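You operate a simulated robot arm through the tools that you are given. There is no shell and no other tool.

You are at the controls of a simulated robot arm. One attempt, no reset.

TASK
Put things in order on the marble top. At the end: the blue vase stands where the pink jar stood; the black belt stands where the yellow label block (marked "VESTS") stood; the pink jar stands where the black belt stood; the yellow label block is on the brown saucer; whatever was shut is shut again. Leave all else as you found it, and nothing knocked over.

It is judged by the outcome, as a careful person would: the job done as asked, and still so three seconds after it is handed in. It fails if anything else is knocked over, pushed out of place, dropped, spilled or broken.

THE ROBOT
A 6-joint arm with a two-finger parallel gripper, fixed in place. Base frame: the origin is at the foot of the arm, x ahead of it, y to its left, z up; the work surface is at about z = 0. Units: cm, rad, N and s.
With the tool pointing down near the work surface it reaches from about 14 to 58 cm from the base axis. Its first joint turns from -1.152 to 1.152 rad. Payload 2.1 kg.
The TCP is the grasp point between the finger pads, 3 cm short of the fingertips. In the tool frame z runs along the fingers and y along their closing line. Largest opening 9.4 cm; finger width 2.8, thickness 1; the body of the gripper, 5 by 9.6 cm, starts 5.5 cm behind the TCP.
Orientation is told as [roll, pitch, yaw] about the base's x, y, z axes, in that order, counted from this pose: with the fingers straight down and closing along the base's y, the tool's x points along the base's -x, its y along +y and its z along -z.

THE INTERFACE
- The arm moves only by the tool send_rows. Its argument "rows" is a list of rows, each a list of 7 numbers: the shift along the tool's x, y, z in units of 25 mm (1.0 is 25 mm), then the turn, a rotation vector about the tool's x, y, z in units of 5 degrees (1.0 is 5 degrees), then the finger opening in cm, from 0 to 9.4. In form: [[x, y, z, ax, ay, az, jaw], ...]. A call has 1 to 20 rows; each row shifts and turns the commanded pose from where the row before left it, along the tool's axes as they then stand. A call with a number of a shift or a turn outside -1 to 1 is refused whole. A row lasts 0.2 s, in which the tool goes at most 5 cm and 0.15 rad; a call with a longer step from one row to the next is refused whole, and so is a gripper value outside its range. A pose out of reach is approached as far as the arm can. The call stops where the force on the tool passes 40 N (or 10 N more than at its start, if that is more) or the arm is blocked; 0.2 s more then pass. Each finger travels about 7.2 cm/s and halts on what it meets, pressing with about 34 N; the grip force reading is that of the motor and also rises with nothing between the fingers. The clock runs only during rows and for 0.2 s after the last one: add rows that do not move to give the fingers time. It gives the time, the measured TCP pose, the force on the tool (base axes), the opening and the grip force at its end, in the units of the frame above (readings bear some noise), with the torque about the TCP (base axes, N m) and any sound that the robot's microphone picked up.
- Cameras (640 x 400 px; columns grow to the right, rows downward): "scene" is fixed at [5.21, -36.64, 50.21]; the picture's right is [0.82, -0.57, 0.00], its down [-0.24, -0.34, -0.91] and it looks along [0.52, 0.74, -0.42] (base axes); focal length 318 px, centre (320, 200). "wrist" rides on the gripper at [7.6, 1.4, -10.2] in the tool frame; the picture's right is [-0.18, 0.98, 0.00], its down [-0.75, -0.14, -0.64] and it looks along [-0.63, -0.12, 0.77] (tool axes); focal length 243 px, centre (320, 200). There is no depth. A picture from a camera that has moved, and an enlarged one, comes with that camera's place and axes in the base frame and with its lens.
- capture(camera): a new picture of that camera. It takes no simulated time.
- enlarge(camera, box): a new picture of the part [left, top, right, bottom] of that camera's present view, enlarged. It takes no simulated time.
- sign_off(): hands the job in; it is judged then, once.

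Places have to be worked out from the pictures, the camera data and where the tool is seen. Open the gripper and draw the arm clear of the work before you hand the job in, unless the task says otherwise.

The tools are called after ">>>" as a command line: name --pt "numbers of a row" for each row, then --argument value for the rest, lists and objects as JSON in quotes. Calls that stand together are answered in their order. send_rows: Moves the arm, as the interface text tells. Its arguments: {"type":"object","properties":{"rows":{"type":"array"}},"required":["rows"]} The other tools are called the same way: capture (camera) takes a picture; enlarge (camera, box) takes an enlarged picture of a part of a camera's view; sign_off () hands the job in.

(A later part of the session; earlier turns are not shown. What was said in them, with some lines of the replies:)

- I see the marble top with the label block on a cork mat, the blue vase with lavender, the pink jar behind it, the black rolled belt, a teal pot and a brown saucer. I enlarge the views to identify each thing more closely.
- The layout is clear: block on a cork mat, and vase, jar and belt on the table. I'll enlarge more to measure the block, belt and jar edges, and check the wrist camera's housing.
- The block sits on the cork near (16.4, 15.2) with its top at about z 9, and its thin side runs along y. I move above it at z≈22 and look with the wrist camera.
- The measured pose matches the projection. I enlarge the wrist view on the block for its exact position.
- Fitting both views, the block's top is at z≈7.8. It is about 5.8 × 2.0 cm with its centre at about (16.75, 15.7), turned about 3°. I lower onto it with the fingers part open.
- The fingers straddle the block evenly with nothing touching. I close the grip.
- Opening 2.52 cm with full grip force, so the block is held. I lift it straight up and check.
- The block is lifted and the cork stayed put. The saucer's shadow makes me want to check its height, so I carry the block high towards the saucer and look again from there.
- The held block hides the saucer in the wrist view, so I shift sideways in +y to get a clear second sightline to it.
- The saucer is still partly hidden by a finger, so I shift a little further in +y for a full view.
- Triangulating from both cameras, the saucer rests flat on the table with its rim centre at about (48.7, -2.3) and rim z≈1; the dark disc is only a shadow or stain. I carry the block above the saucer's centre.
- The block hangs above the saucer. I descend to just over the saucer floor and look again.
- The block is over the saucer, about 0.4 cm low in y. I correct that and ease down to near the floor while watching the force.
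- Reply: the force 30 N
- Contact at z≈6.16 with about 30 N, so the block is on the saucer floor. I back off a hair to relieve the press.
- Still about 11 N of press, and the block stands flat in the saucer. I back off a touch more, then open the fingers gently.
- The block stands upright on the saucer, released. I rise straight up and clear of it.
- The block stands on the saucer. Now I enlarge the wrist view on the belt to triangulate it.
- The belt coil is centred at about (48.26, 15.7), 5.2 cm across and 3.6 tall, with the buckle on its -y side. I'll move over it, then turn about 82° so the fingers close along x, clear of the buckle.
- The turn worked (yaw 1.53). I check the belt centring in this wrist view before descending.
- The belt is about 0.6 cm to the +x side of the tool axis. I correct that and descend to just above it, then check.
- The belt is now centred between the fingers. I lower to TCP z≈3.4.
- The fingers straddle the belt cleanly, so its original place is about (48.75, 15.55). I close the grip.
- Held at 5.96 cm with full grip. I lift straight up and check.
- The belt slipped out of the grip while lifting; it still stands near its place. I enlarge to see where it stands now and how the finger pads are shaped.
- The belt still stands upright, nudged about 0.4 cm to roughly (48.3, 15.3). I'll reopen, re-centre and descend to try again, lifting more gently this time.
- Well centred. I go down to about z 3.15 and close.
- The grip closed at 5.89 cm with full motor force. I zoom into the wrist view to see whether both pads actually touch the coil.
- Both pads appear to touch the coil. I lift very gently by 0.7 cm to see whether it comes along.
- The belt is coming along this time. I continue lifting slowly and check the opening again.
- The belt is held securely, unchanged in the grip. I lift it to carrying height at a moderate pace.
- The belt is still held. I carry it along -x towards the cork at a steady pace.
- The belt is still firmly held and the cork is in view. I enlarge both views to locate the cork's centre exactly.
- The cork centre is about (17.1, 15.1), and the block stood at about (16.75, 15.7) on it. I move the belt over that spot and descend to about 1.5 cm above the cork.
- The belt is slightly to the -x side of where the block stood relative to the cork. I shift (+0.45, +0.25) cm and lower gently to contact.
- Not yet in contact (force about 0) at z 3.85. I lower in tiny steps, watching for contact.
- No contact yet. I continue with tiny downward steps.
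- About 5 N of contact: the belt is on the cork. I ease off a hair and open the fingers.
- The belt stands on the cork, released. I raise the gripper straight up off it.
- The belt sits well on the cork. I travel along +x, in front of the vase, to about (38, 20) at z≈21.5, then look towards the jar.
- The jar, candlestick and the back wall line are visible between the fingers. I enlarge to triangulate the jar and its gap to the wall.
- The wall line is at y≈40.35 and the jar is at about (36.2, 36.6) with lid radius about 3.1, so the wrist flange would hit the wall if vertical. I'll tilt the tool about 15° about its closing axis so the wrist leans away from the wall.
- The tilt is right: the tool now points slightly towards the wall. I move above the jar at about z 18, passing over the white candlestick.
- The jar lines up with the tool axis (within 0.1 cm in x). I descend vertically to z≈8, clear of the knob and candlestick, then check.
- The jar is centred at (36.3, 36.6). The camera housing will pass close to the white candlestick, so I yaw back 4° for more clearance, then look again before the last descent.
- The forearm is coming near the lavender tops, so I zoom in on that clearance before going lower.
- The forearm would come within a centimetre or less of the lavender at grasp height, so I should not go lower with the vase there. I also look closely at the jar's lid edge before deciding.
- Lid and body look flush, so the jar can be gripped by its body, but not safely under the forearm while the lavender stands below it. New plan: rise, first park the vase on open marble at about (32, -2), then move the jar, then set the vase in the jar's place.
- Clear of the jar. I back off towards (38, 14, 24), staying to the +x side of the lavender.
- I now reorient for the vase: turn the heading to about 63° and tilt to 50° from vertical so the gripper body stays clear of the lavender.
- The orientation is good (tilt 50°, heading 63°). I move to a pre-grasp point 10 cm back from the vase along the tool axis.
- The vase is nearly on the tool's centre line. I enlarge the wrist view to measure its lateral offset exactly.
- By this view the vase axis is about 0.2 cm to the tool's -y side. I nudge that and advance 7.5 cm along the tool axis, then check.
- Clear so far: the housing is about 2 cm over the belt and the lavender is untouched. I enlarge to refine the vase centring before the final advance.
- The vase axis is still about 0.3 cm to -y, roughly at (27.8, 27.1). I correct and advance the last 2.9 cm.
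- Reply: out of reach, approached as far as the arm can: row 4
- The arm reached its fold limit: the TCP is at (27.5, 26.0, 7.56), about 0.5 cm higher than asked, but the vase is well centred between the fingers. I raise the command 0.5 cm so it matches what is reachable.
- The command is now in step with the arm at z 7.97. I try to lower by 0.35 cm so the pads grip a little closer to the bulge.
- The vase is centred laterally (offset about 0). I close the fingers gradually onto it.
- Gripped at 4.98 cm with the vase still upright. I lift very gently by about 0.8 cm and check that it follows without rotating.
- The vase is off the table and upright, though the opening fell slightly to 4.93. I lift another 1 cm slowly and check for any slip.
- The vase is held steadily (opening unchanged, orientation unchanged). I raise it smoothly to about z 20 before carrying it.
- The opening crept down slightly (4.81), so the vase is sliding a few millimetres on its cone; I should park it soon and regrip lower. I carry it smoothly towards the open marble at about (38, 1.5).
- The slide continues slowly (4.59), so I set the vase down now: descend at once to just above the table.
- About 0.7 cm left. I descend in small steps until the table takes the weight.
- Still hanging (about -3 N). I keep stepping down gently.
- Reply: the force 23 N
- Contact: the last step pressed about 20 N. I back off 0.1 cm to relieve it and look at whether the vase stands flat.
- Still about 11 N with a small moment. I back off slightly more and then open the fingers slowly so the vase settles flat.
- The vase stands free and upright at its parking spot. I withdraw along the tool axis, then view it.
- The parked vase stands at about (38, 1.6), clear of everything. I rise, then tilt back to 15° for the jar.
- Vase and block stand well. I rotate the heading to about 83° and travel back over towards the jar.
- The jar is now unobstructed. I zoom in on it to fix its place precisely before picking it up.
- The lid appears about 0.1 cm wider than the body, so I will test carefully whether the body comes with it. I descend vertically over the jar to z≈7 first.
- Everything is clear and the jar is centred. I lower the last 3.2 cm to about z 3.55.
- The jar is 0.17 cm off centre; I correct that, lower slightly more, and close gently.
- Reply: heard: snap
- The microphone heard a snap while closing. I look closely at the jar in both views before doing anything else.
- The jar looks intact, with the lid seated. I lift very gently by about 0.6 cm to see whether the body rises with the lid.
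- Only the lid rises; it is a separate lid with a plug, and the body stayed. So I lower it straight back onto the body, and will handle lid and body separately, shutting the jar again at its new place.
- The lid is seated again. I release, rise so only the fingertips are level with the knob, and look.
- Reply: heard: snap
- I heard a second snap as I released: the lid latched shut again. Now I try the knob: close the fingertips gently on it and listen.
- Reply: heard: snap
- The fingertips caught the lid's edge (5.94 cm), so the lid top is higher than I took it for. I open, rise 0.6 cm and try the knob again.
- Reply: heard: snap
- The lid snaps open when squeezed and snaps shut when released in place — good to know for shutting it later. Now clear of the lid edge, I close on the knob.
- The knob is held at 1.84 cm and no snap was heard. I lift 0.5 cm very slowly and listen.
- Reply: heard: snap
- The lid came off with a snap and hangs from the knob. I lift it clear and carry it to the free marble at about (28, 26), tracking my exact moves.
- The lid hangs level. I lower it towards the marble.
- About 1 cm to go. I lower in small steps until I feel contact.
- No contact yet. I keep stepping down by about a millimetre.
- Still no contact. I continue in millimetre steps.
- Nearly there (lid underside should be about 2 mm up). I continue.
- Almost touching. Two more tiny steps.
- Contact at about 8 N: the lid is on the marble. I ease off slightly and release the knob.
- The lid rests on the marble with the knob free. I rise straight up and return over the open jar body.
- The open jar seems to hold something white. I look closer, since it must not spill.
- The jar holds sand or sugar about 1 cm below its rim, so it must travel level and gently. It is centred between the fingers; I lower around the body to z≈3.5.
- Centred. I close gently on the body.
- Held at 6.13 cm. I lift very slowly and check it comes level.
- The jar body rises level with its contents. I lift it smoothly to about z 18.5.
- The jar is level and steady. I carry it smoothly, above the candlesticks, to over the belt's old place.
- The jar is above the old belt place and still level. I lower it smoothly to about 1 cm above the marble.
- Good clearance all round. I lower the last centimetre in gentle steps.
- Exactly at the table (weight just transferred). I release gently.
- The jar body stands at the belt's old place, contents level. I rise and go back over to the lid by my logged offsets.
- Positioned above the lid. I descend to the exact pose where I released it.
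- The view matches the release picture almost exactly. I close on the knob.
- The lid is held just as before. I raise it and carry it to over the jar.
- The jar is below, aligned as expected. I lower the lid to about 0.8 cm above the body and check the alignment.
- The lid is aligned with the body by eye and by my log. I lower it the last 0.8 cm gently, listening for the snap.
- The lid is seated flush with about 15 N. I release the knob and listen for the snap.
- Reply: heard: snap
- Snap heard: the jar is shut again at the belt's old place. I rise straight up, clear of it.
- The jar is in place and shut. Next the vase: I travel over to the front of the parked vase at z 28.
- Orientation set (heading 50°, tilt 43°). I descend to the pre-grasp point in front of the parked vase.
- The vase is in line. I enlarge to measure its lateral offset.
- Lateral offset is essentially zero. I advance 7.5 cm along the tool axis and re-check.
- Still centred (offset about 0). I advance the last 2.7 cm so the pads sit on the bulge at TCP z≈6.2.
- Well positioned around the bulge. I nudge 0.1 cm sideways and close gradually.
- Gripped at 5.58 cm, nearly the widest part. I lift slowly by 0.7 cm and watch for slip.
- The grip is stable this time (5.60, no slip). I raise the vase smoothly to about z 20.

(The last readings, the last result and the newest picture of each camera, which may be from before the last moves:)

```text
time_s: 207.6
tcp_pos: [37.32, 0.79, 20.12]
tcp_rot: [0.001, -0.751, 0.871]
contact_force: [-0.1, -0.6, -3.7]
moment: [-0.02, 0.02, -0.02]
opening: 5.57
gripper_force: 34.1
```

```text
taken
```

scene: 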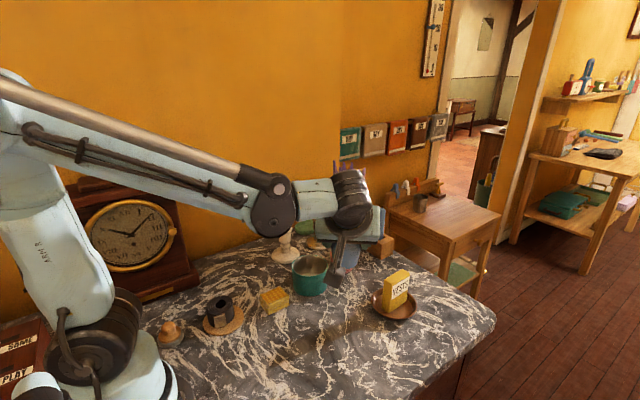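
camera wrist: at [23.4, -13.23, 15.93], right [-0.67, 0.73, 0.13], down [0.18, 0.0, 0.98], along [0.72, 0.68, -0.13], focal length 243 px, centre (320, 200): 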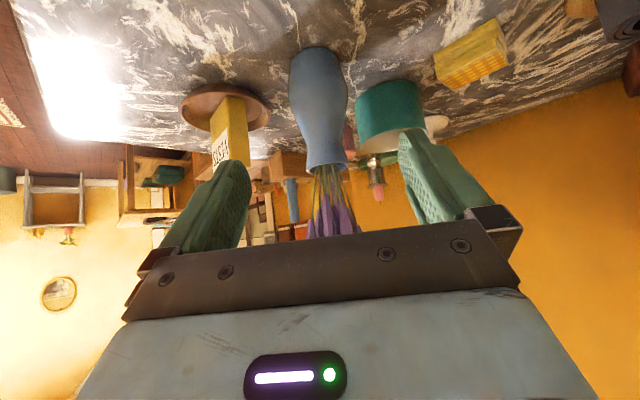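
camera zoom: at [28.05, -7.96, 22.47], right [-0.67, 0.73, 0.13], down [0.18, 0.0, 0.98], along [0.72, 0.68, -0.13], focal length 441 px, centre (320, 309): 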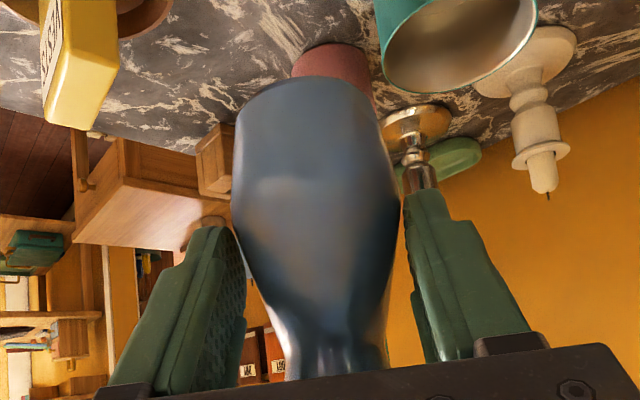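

Held firmly. I carry the vase on a detour to the left of the candlesticks: first to about (31, 20).

>>> send_rows --pt "-0.0415 0.0908 0.0387 0 0 0 0" --pt "-0.1038 0.227 0.0968 0 0 0 0" --pt "-0.166 0.3633 0.1549 0 0 0 0" --pt "-0.2075 0.4541 0.1936 0 0 0 0" --pt "-0.2075 0.4541 0.1936 0 0 0 0" --pt "-0.2075 0.4541 0.1936 0 0 0 0" --pt "-0.2075 0.4541 0.1936 0 0 0 0" --pt "-0.2075 0.4541 0.1936 0 0 0 0" --pt "-0.2075 0.4541 0.1936 0 0 0 0" --pt "-0.2075 0.4541 0.1936 0 0 0 0" --pt "-0.2075 0.4541 0.1936 0 0 0 0" --pt "-0.2075 0.4541 0.1936 0 0 0 0" --pt "-0.2075 0.4541 0.1936 0 0 0 0" --pt "-0.2075 0.4541 0.1936 0 0 0 0" --pt "-0.2075 0.4541 0.1936 0 0 0 0" --pt "-0.166 0.3633 0.1549 0 0 0 0" --pt "-0.1038 0.227 0.0968 0 0 0 0" --pt "-0.0415 0.0908 0.0387 0 0 0 0"

>>> capture --camera "scene"

>>> enlarge --camera "wrist" --box '[220, 30, 420, 250]'

```text
time_s: 211.4
tcp_pos: [30.85, 20.13, 20.32]
tcp_rot: [-0.001, -0.752, 0.873]
contact_force: [0.2, -0.1, -3.6]
moment: [-0.03, 0.0, 0.04]
opening: 5.57
gripper_force: 34.3
```

```text
taken
```

scene: 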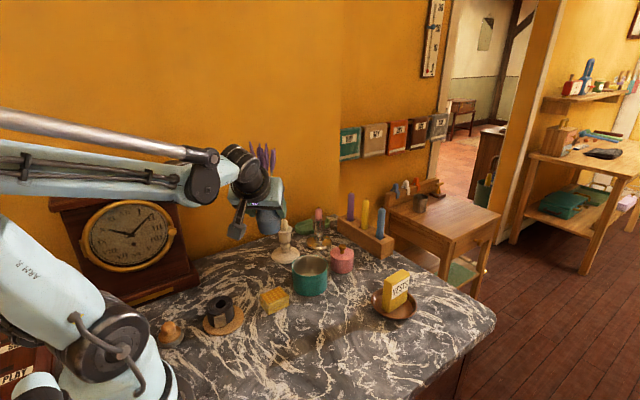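

```text
1.82 times, centred on (320, 140) of wrist
camera zoom: at [21.75, 11.29, 22.51], right [-0.67, 0.73, 0.13], down [0.18, 0.0, 0.98], along [0.72, 0.68, -0.13], focal length 441 px, centre (320, 309)
```

zoom: 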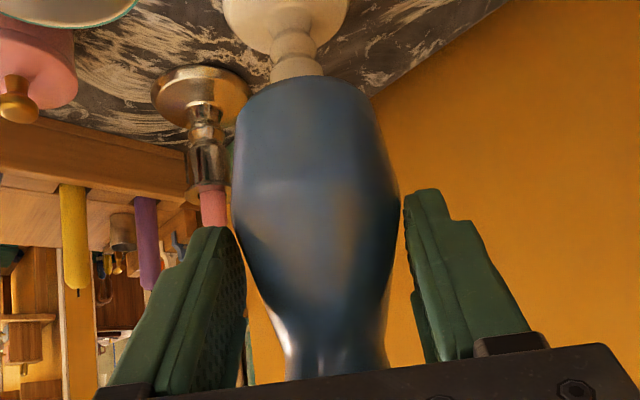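

Stable. I continue to above the jar's old place.

>>> send_rows --pt "-0.0763 0.0477 0.0711 0 0 0 0" --pt "-0.1907 0.1193 0.1779 0 0 0 0" --pt "-0.305 0.1908 0.2846 0 0 0 0" --pt "-0.3813 0.2385 0.3557 0 0 0 0" --pt "-0.3813 0.2385 0.3557 0 0 0 0" --pt "-0.3813 0.2385 0.3557 0 0 0 0" --pt "-0.3813 0.2385 0.3557 0 0 0 0" --pt "-0.3813 0.2385 0.3557 0 0 0 0" --pt "-0.3813 0.2385 0.3557 0 0 0 0" --pt "-0.3813 0.2385 0.3557 0 0 0 0" --pt "-0.3813 0.2385 0.3557 0 0 0 0" --pt "-0.305 0.1908 0.2846 0 0 0 0" --pt "-0.1907 0.1193 0.1779 0 0 0 0" --pt "-0.0763 0.0477 0.0711 0 0 0 0" --pt "0 0 0 0 0 0 0"

>>> enlarge --camera "scene" --box '[190, 130, 340, 280]'

>>> capture --camera "wrist"

```text
time_s: 214.6
tcp_pos: [35.08, 35.36, 20.24]
tcp_rot: [0.0, -0.751, 0.873]
contact_force: [-0.4, 0.1, -2.6]
moment: [-0.02, 0.05, 0.01]
opening: 5.61
gripper_force: 34.2
```

```text
2.67 times, centred on (265, 205) of scene
camera zoom: at [5.21, -36.64, 50.21], right [0.82, -0.57, 0.0], down [-0.24, -0.34, -0.91], along [0.52, 0.74, -0.42], focal length 849 px, centre (467, 187)
```

zoom: 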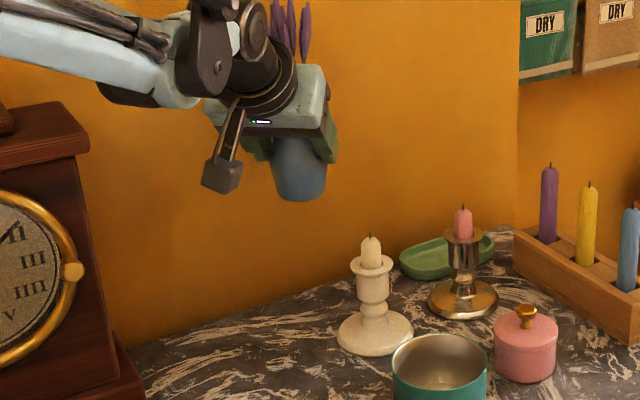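

```text
taken
camera wrist: at [25.95, 26.45, 22.58], right [-0.67, 0.73, 0.13], down [0.18, 0.0, 0.98], along [0.72, 0.68, -0.13], focal length 243 px, centre (320, 200)
```

wrist: 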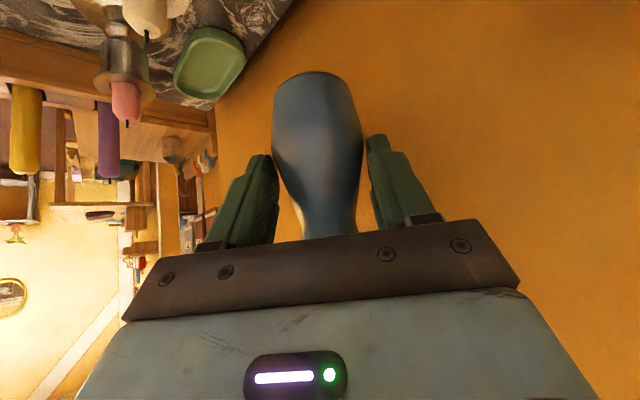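

The vase hangs over the jar's old spot at about (36.0, 36.4), with margins to wall and candlestick. I descend vertically to about 1 cm above the marble.

>>> send_rows --pt "0.091 0 0.0976 0 0 0 0" --pt "0.182 0 0.1951 0 0 0 0" --pt "0.2731 0 0.2927 0 0 0 0" --pt "0.3034 0 0.3252 0 0 0 0" --pt "0.3034 0 0.3252 0 0 0 0" --pt "0.3034 0 0.3252 0 0 0 0" --pt "0.3034 0 0.3252 0 0 0 0" --pt "0.3034 0 0.3252 0 0 0 0" --pt "0 0 0 0 0 0 0"

>>> enlarge --camera "scene" --box '[190, 150, 340, 290]'

>>> capture --camera "wrist"

```text
time_s: 216.6
tcp_pos: [35.15, 35.34, 12.67]
tcp_rot: [0.0, -0.749, 0.873]
contact_force: [-0.3, -0.3, -2.6]
moment: [-0.08, 0.03, -0.01]
opening: 5.57
gripper_force: 33.6
```

```text
2.86 times, centred on (265, 220) of scene
camera zoom: at [5.21, -36.64, 50.21], right [0.82, -0.57, 0.0], down [-0.24, -0.34, -0.91], along [0.52, 0.74, -0.42], focal length 910 px, centre (477, 143)
```

zoom: 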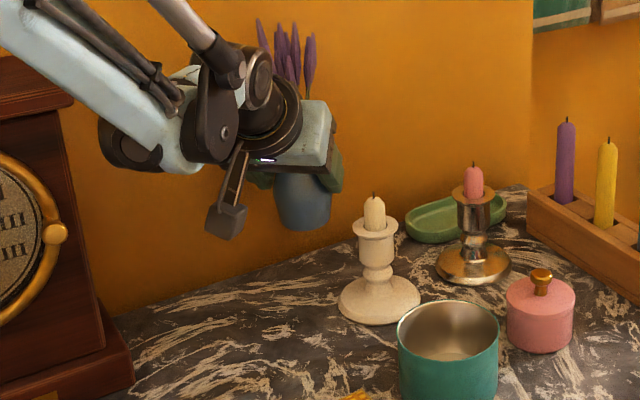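

```text
taken
camera wrist: at [25.89, 26.5, 14.96], right [-0.67, 0.73, 0.13], down [0.18, 0.0, 0.98], along [0.72, 0.68, -0.13], focal length 243 px, centre (320, 200)
```

wrist: 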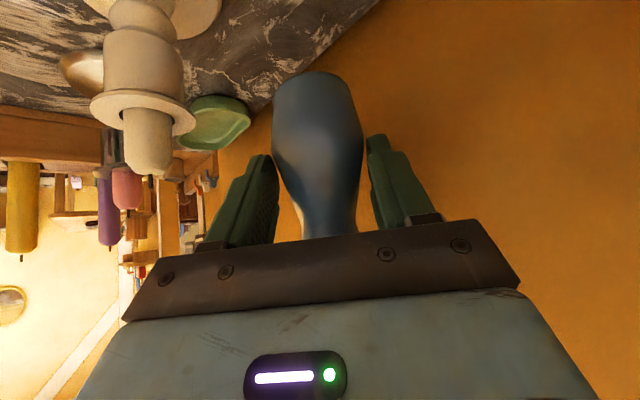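

All clear. I continue down to about 0.8 cm above the marble.

>>> send_rows --pt "0.2 0 0.2144 0 0 0 0" --pt "0.28 0 0.3001 0 0 0 0" --pt "0.3 0 0.3216 0 0 0 0" --pt "0.3 0 0.3216 0 0 0 0" --pt "0.3 0 0.3216 0 0 0 0" --pt "0.157 0 0.1683 0 0 0 0" --pt "0 0 0 0 0 0 0"

>>> enlarge --camera "scene" --box '[190, 170, 320, 290]'

>>> enlarge --camera "wrist" --box '[180, 20, 460, 250]'

```text
time_s: 218.2
tcp_pos: [35.0, 35.15, 7.04]
tcp_rot: [0.0, -0.751, 0.873]
contact_force: [0.3, -0.8, -3.6]
moment: [0.0, 0.01, -0.01]
opening: 5.58
gripper_force: 34.1
```

```text
3.33 times, centred on (255, 230) of scene
camera zoom: at [5.21, -36.64, 50.21], right [0.82, -0.57, 0.0], down [-0.24, -0.34, -0.91], along [0.52, 0.74, -0.42], focal length 1061 px, centre (537, 100)
```

zoom: 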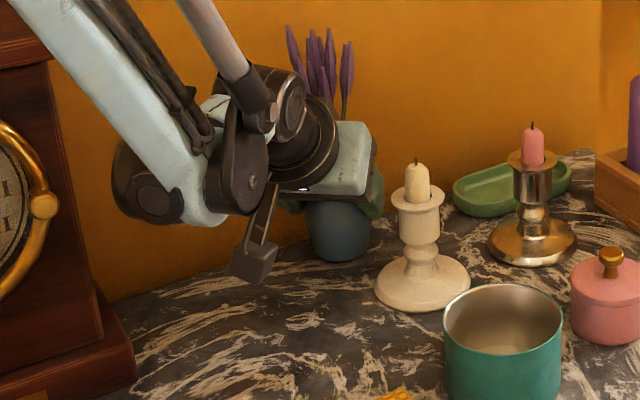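

```text
1.74 times, centred on (320, 135) of wrist
camera zoom: at [25.86, 26.47, 9.37], right [-0.67, 0.73, 0.13], down [0.18, 0.0, 0.98], along [0.72, 0.68, -0.13], focal length 422 px, centre (320, 313)
```

zoom: 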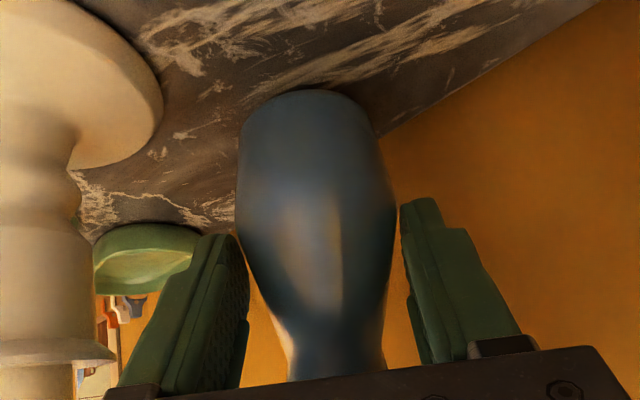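

The vase is about 0.8 cm above the marble. I zoom in to compare its base with where the jar stood.

>>> enlarge --camera "scene" --box '[235, 205, 305, 265]'

```text
6.67 times, centred on (270, 235) of scene
camera zoom: at [5.21, -36.64, 50.21], right [0.82, -0.57, 0.0], down [-0.24, -0.34, -0.91], along [0.52, 0.74, -0.42], focal length 2122 px, centre (653, -33)
```

zoom: 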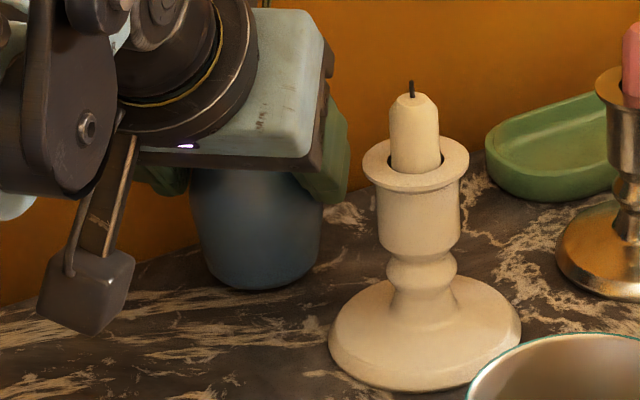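

By comparison, the vase base is about 1 cm short of the jar's old centre. I shift it (+0.5, +0.4) cm, keeping margin to the wall and the candlestick.

>>> send_rows --pt "-0.061 -0.017 0.057 0 0 0 0" --pt "-0.062 -0.017 0.057 0 0 0 0" --pt "-0.061 -0.016 0.057 0 0 0 0" --pt "0 0 0 0 0 0 0"

>>> enlarge --camera "scene" --box '[235, 205, 305, 265]'

>>> enlarge --camera "wrist" --box '[180, 20, 460, 250]'

```text
time_s: 219.2
tcp_pos: [35.61, 35.49, 7.0]
tcp_rot: [-0.002, -0.75, 0.873]
contact_force: [0.8, -0.2, -2.5]
moment: [-0.09, 0.04, 0.01]
opening: 5.6
gripper_force: 33.8
```

```text
6.67 times, centred on (270, 235) of scene
camera zoom: at [5.21, -36.64, 50.21], right [0.82, -0.57, 0.0], down [-0.24, -0.34, -0.91], along [0.52, 0.74, -0.42], focal length 2122 px, centre (653, -33)
```

zoom: 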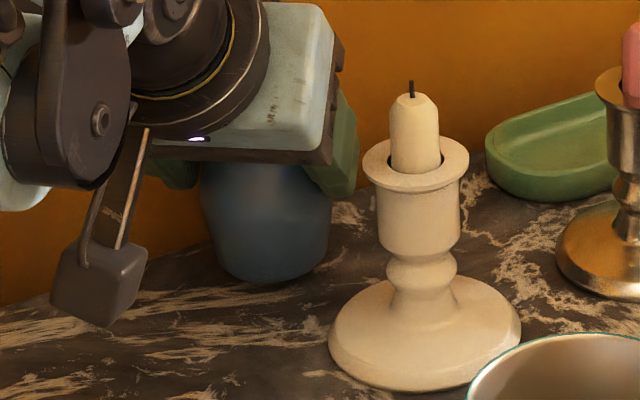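

```text
1.74 times, centred on (320, 135) of wrist
camera zoom: at [26.43, 26.74, 9.35], right [-0.67, 0.73, 0.13], down [0.18, 0.0, 0.98], along [0.72, 0.68, -0.13], focal length 422 px, centre (320, 313)
```

zoom: 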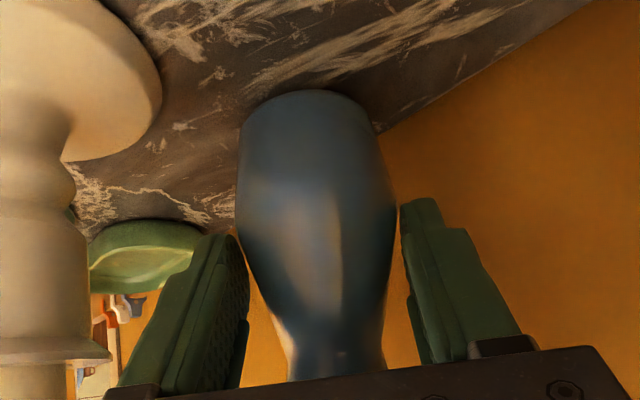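

Margins still fine. I lower gently until the table takes the weight.

>>> send_rows --pt "0.07 0 0.075 0 0 0 0" --pt "0.06 0 0.0643 0 0 0 0" --pt "0.04 0 0.0429 0 0 0 0" --pt "0 0 0 0 0 0 0"

>>> send_rows --pt "0.02 0 0.0214 0 0 0 0" --pt "0 0 0 0 0 0 0"

>>> send_rows --pt "0.015 0 0.016 0 0 0 0" --pt "0 0 0 0 0 0 0"

```text
time_s: 220.2
tcp_pos: [35.69, 35.52, 6.49]
tcp_rot: [0.001, -0.75, 0.873]
contact_force: [0.3, -0.2, -2.6]
moment: [-0.03, 0.01, -0.04]
opening: 5.59
gripper_force: 34.2
```

```text
time_s: 220.8
tcp_pos: [35.64, 35.48, 6.37]
tcp_rot: [0.001, -0.752, 0.872]
contact_force: [-0.1, -3.9, 6.7]
moment: [0.0, 0.15, 0.04]
opening: 5.55
gripper_force: 34.0
```

```text
time_s: 221.4
tcp_pos: [35.66, 35.68, 6.31]
tcp_rot: [0.0, -0.748, 0.872]
contact_force: [-0.2, -4.5, 9.6]
moment: [0.0, 0.08, 0.02]
opening: 5.57
gripper_force: 33.9
```

The base is on the marble (about 9 N). I ease off slightly and open just enough to free the vase.

>>> send_rows --pt "-0.012 0 -0.013 0 0 0 0" --pt "0 0 0 0 0 0 5.4" --pt "0 0 0 0 0 0 5.7" --pt "0 0 0 0 0 0 6.0" --pt "0 0 0 0 0 0 6.3" --pt "0 0 0 0 0 0 6.6" --pt "0 0 0 0 0 0 6.6"

>>> enlarge --camera "wrist" --box '[180, 20, 460, 250]'

>>> enlarge --camera "scene" --box '[210, 170, 310, 270]'

```text
time_s: 223.0
tcp_pos: [35.67, 35.64, 6.32]
tcp_rot: [-0.001, -0.751, 0.873]
contact_force: [-0.6, 0.7, 0.4]
moment: [-0.03, 0.01, -0.01]
opening: 6.61
gripper_force: 0.1
```

```text
1.74 times, centred on (320, 135) of wrist
camera zoom: at [26.43, 26.86, 8.67], right [-0.67, 0.73, 0.13], down [0.18, 0.0, 0.98], along [0.72, 0.68, -0.13], focal length 422 px, centre (320, 313)
```

zoom: 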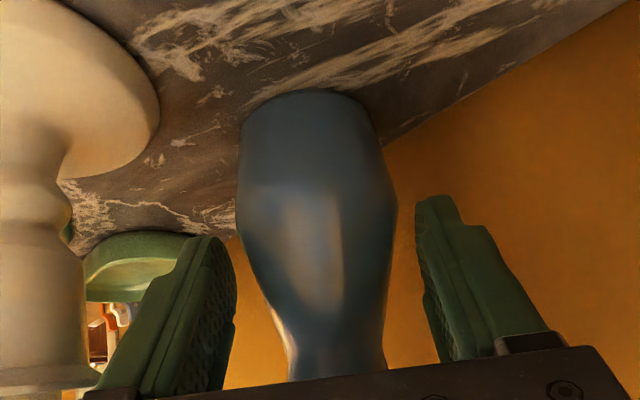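

```text
4.00 times, centred on (260, 220) of scene
camera zoom: at [5.21, -36.64, 50.21], right [0.82, -0.57, 0.0], down [-0.24, -0.34, -0.91], along [0.52, 0.74, -0.42], focal length 1273 px, centre (560, 120)
```

zoom: 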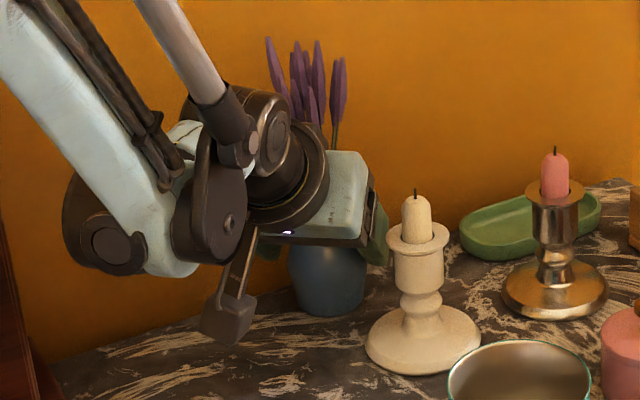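

The vase stands free with even gaps. I withdraw straight back along the tool axis without opening wider, so the fingers stay clear of the candlestick.

>>> send_rows --pt "0 0 -0.1 0 0 0 6.7" --pt "0 0 -0.25 0 0 0 6.7" --pt "0 0 -0.5 0 0 0 6.7" --pt "0 0 -0.7 0 0 0 6.7" --pt "0 0 -0.8 0 0 0 6.7" --pt "0 0 -0.8 0 0 0 6.7" --pt "0 0 -0.8 0 0 0 6.7" --pt "0 0 -0.6 0 0 0 6.7" --pt "0 0 -0.3 0 0 0 6.7" --pt "0 0 0 0 0 0 6.7"

>>> capture --camera "scene"

>>> capture --camera "wrist"

```text
time_s: 225.2
tcp_pos: [30.31, 29.36, 15.25]
tcp_rot: [0.0, -0.75, 0.874]
contact_force: [0.4, -1.0, 0.2]
moment: [0.01, 0.03, -0.02]
opening: 6.69
gripper_force: 0.0
```

```text
taken
```

scene: 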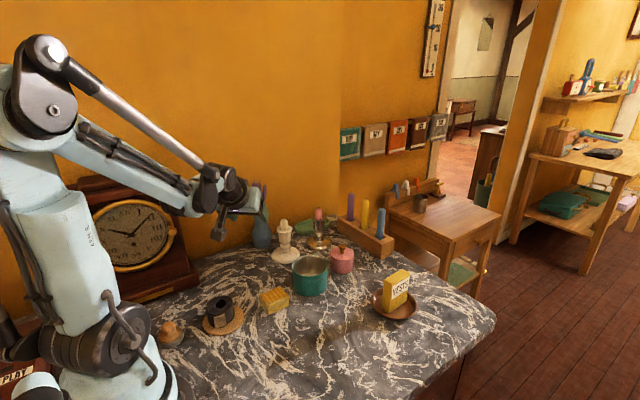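

```text
taken
camera wrist: at [21.12, 20.55, 17.59], right [-0.67, 0.73, 0.13], down [0.18, 0.0, 0.98], along [0.72, 0.68, -0.13], focal length 243 px, centre (320, 200)
```

wrist: 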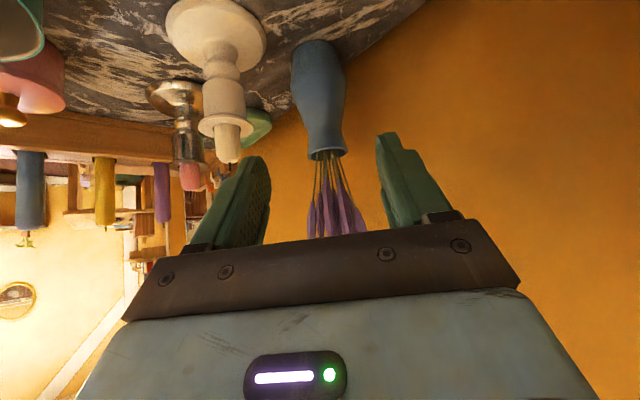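

The vase stands upright in the jar's old place. I draw the arm further back and up, clear of the work.

>>> send_rows --pt "0.01 -0.1 -0.4 0 0 0 6.7" --pt "0.02 -0.22 -0.8 0 0 0 6.7" --pt "0.02 -0.25 -0.9 0 0 0 6.7" --pt "0.02 -0.25 -0.9 0 0 0 7.5" --pt "0.02 -0.25 -0.9 0 0 0 8.5" --pt "0.02 -0.25 -0.9 0 0 0 9.4" --pt "0.02 -0.25 -0.9 0 0 0 9.4" --pt "0.02 -0.2 -0.7 0 0 0 9.4" --pt "0.01 -0.1 -0.3 0 0 0 9.4" --pt "0 0 0 0 0 0 9.4"

>>> capture --camera "scene"

>>> enlarge --camera "scene" --box '[220, 180, 380, 290]'

>>> enlarge --camera "scene" --box '[140, 250, 440, 350]'

```text
time_s: 227.4
tcp_pos: [26.16, 17.3, 27.12]
tcp_rot: [-0.001, -0.75, 0.873]
contact_force: [-0.1, 1.2, 0.2]
moment: [0.02, 0.03, -0.01]
opening: 9.41
gripper_force: 0.1
```

```text
taken
```

scene: 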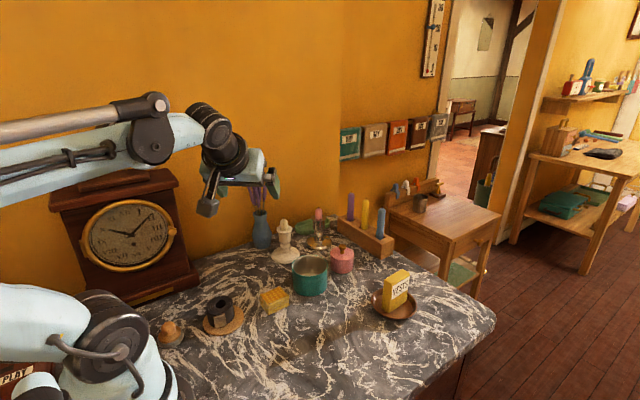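

```text
3.64 times, centred on (300, 235) of scene
camera zoom: at [5.21, -36.64, 50.21], right [0.82, -0.57, 0.0], down [-0.24, -0.34, -0.91], along [0.52, 0.74, -0.42], focal length 1158 px, centre (393, 73)
```

zoom: 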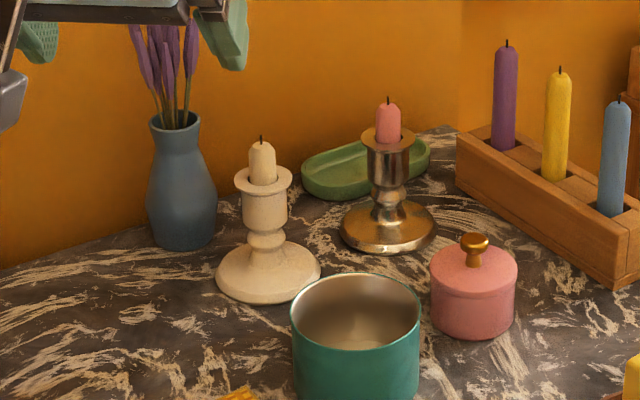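

```text
2.13 times, centred on (290, 300) of scene
camera zoom: at [5.21, -36.64, 50.21], right [0.82, -0.57, 0.0], down [-0.24, -0.34, -0.91], along [0.52, 0.74, -0.42], focal length 679 px, centre (384, -13)
```

zoom: 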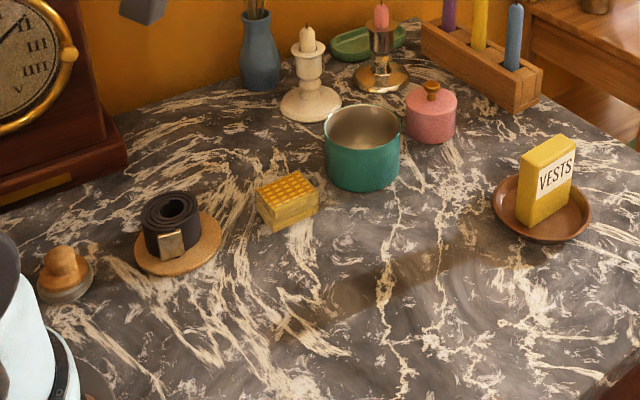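

Everything looks right. I compare against the initial views at identical zoom boxes to confirm nothing else moved.

>>> enlarge --camera "scene" --box '[310, 230, 430, 330]'

>>> enlarge --camera "scene" --box '[130, 250, 340, 380]'

>>> enlarge --camera "scene" --box '[180, 190, 340, 290]'

>>> capture --camera "wrist"

```text
4.00 times, centred on (370, 280) of scene
camera zoom: at [5.21, -36.64, 50.21], right [0.82, -0.57, 0.0], down [-0.24, -0.34, -0.91], along [0.52, 0.74, -0.42], focal length 1273 px, centre (120, -120)
```

zoom: 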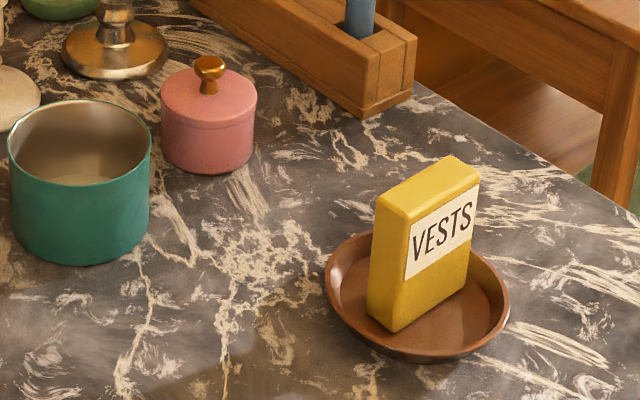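

```text
3.05 times, centred on (235, 315) of scene
camera zoom: at [5.21, -36.64, 50.21], right [0.82, -0.57, 0.0], down [-0.24, -0.34, -0.91], along [0.52, 0.74, -0.42], focal length 970 px, centre (579, -150)
```

zoom: 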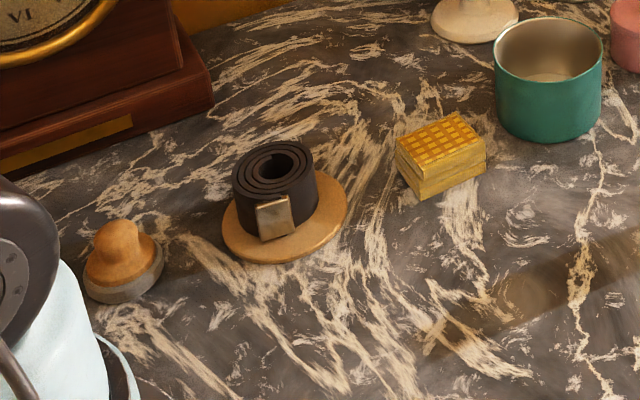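

```text
4.00 times, centred on (260, 240) of scene
camera zoom: at [5.21, -36.64, 50.21], right [0.82, -0.57, 0.0], down [-0.24, -0.34, -0.91], along [0.52, 0.74, -0.42], focal length 1273 px, centre (560, 40)
```

zoom: 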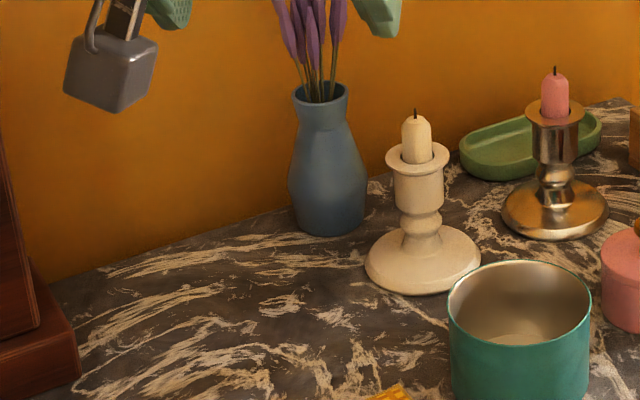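

```text
taken
camera wrist: at [16.95, 8.48, 29.43], right [-0.67, 0.73, 0.13], down [0.18, 0.0, 0.98], along [0.72, 0.68, -0.13], focal length 243 px, centre (320, 200)
```

wrist: 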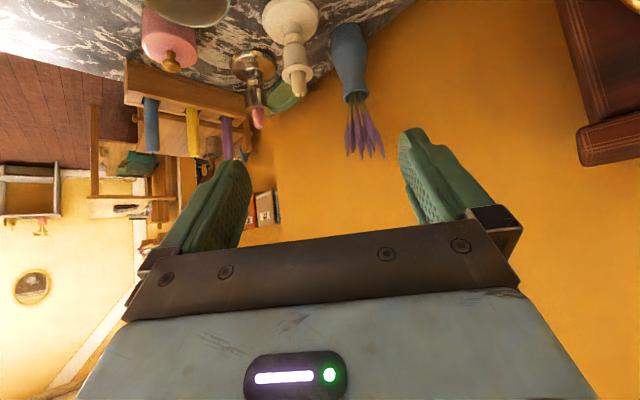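

All matches the initial views: saucer, pot, candlesticks, sponge and stamp are unmoved, and the vase base sits at the same spot as the jar's did. I raise the arm a little more to be well clear and take a last look.

>>> send_rows --pt "-0.25 0 -0.27 0 0 0 9.4" --pt "-0.5 0 -0.536 0 0 0 9.4" --pt "-0.55 0 -0.59 0 0 0 9.4" --pt "-0.55 0 -0.59 0 0 0 9.4" --pt "-0.3 0 -0.32 0 0 0 9.4" --pt "0 0 0 0 0 0 9.4" --pt "0 0 0 0 0 0 9.4"

>>> capture --camera "scene"

```text
time_s: 229.0
tcp_pos: [26.37, 17.37, 34.95]
tcp_rot: [0.0, -0.751, 0.873]
contact_force: [-0.4, 0.5, -0.3]
moment: [0.0, 0.03, -0.04]
opening: 9.39
gripper_force: 0.0
```

```text
taken
```

scene: 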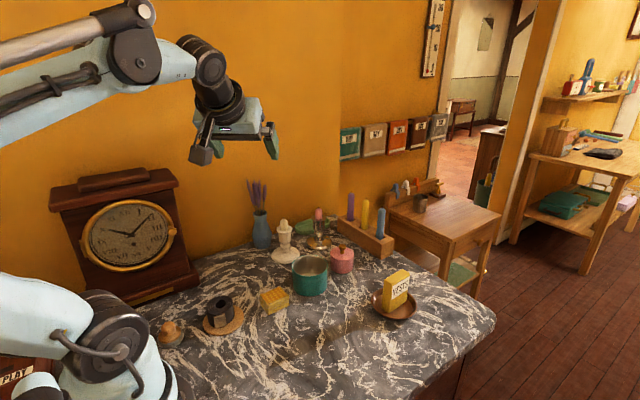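

The vase stands where the jar was, the belt is on the cork where the block was, the jar is shut where the belt was, and the block is on the saucer. Nothing else has moved, the gripper is open and the arm is clear, so I hand the job in.

>>> sign_off

```text
The job is handed in.
```

The job is done and handed in. I compared the final camera pictures with those from the start, and nothing else on the marble top appears to have moved.

- **Blue vase:** it stands upright where the pink jar stood, about half a centimetre from the jar's old centre at most.
- **Black belt:** it stands on the cork mat where the yellow label block stood.
- **Pink jar:** it stands where the black belt stood, with its lid shut again.
- **Yellow label block:** it stands upright on the brown saucer.

Three things went differently from a simple move:

- **Belt:** it slipped out of the grip on the first lift and stayed standing, nudged about 0.4 cm. The second grip held.
- **Jar:** the lid came off separately, and the jar holds sand or sugar. I moved the open jar level, saw no spill, then put the lid back and heard it snap shut.
- **Vase:** I parked it on open marble for a while so the arm could reach the jar without touching the lavender.

The gripper is open and the arm is drawn clear of the work.
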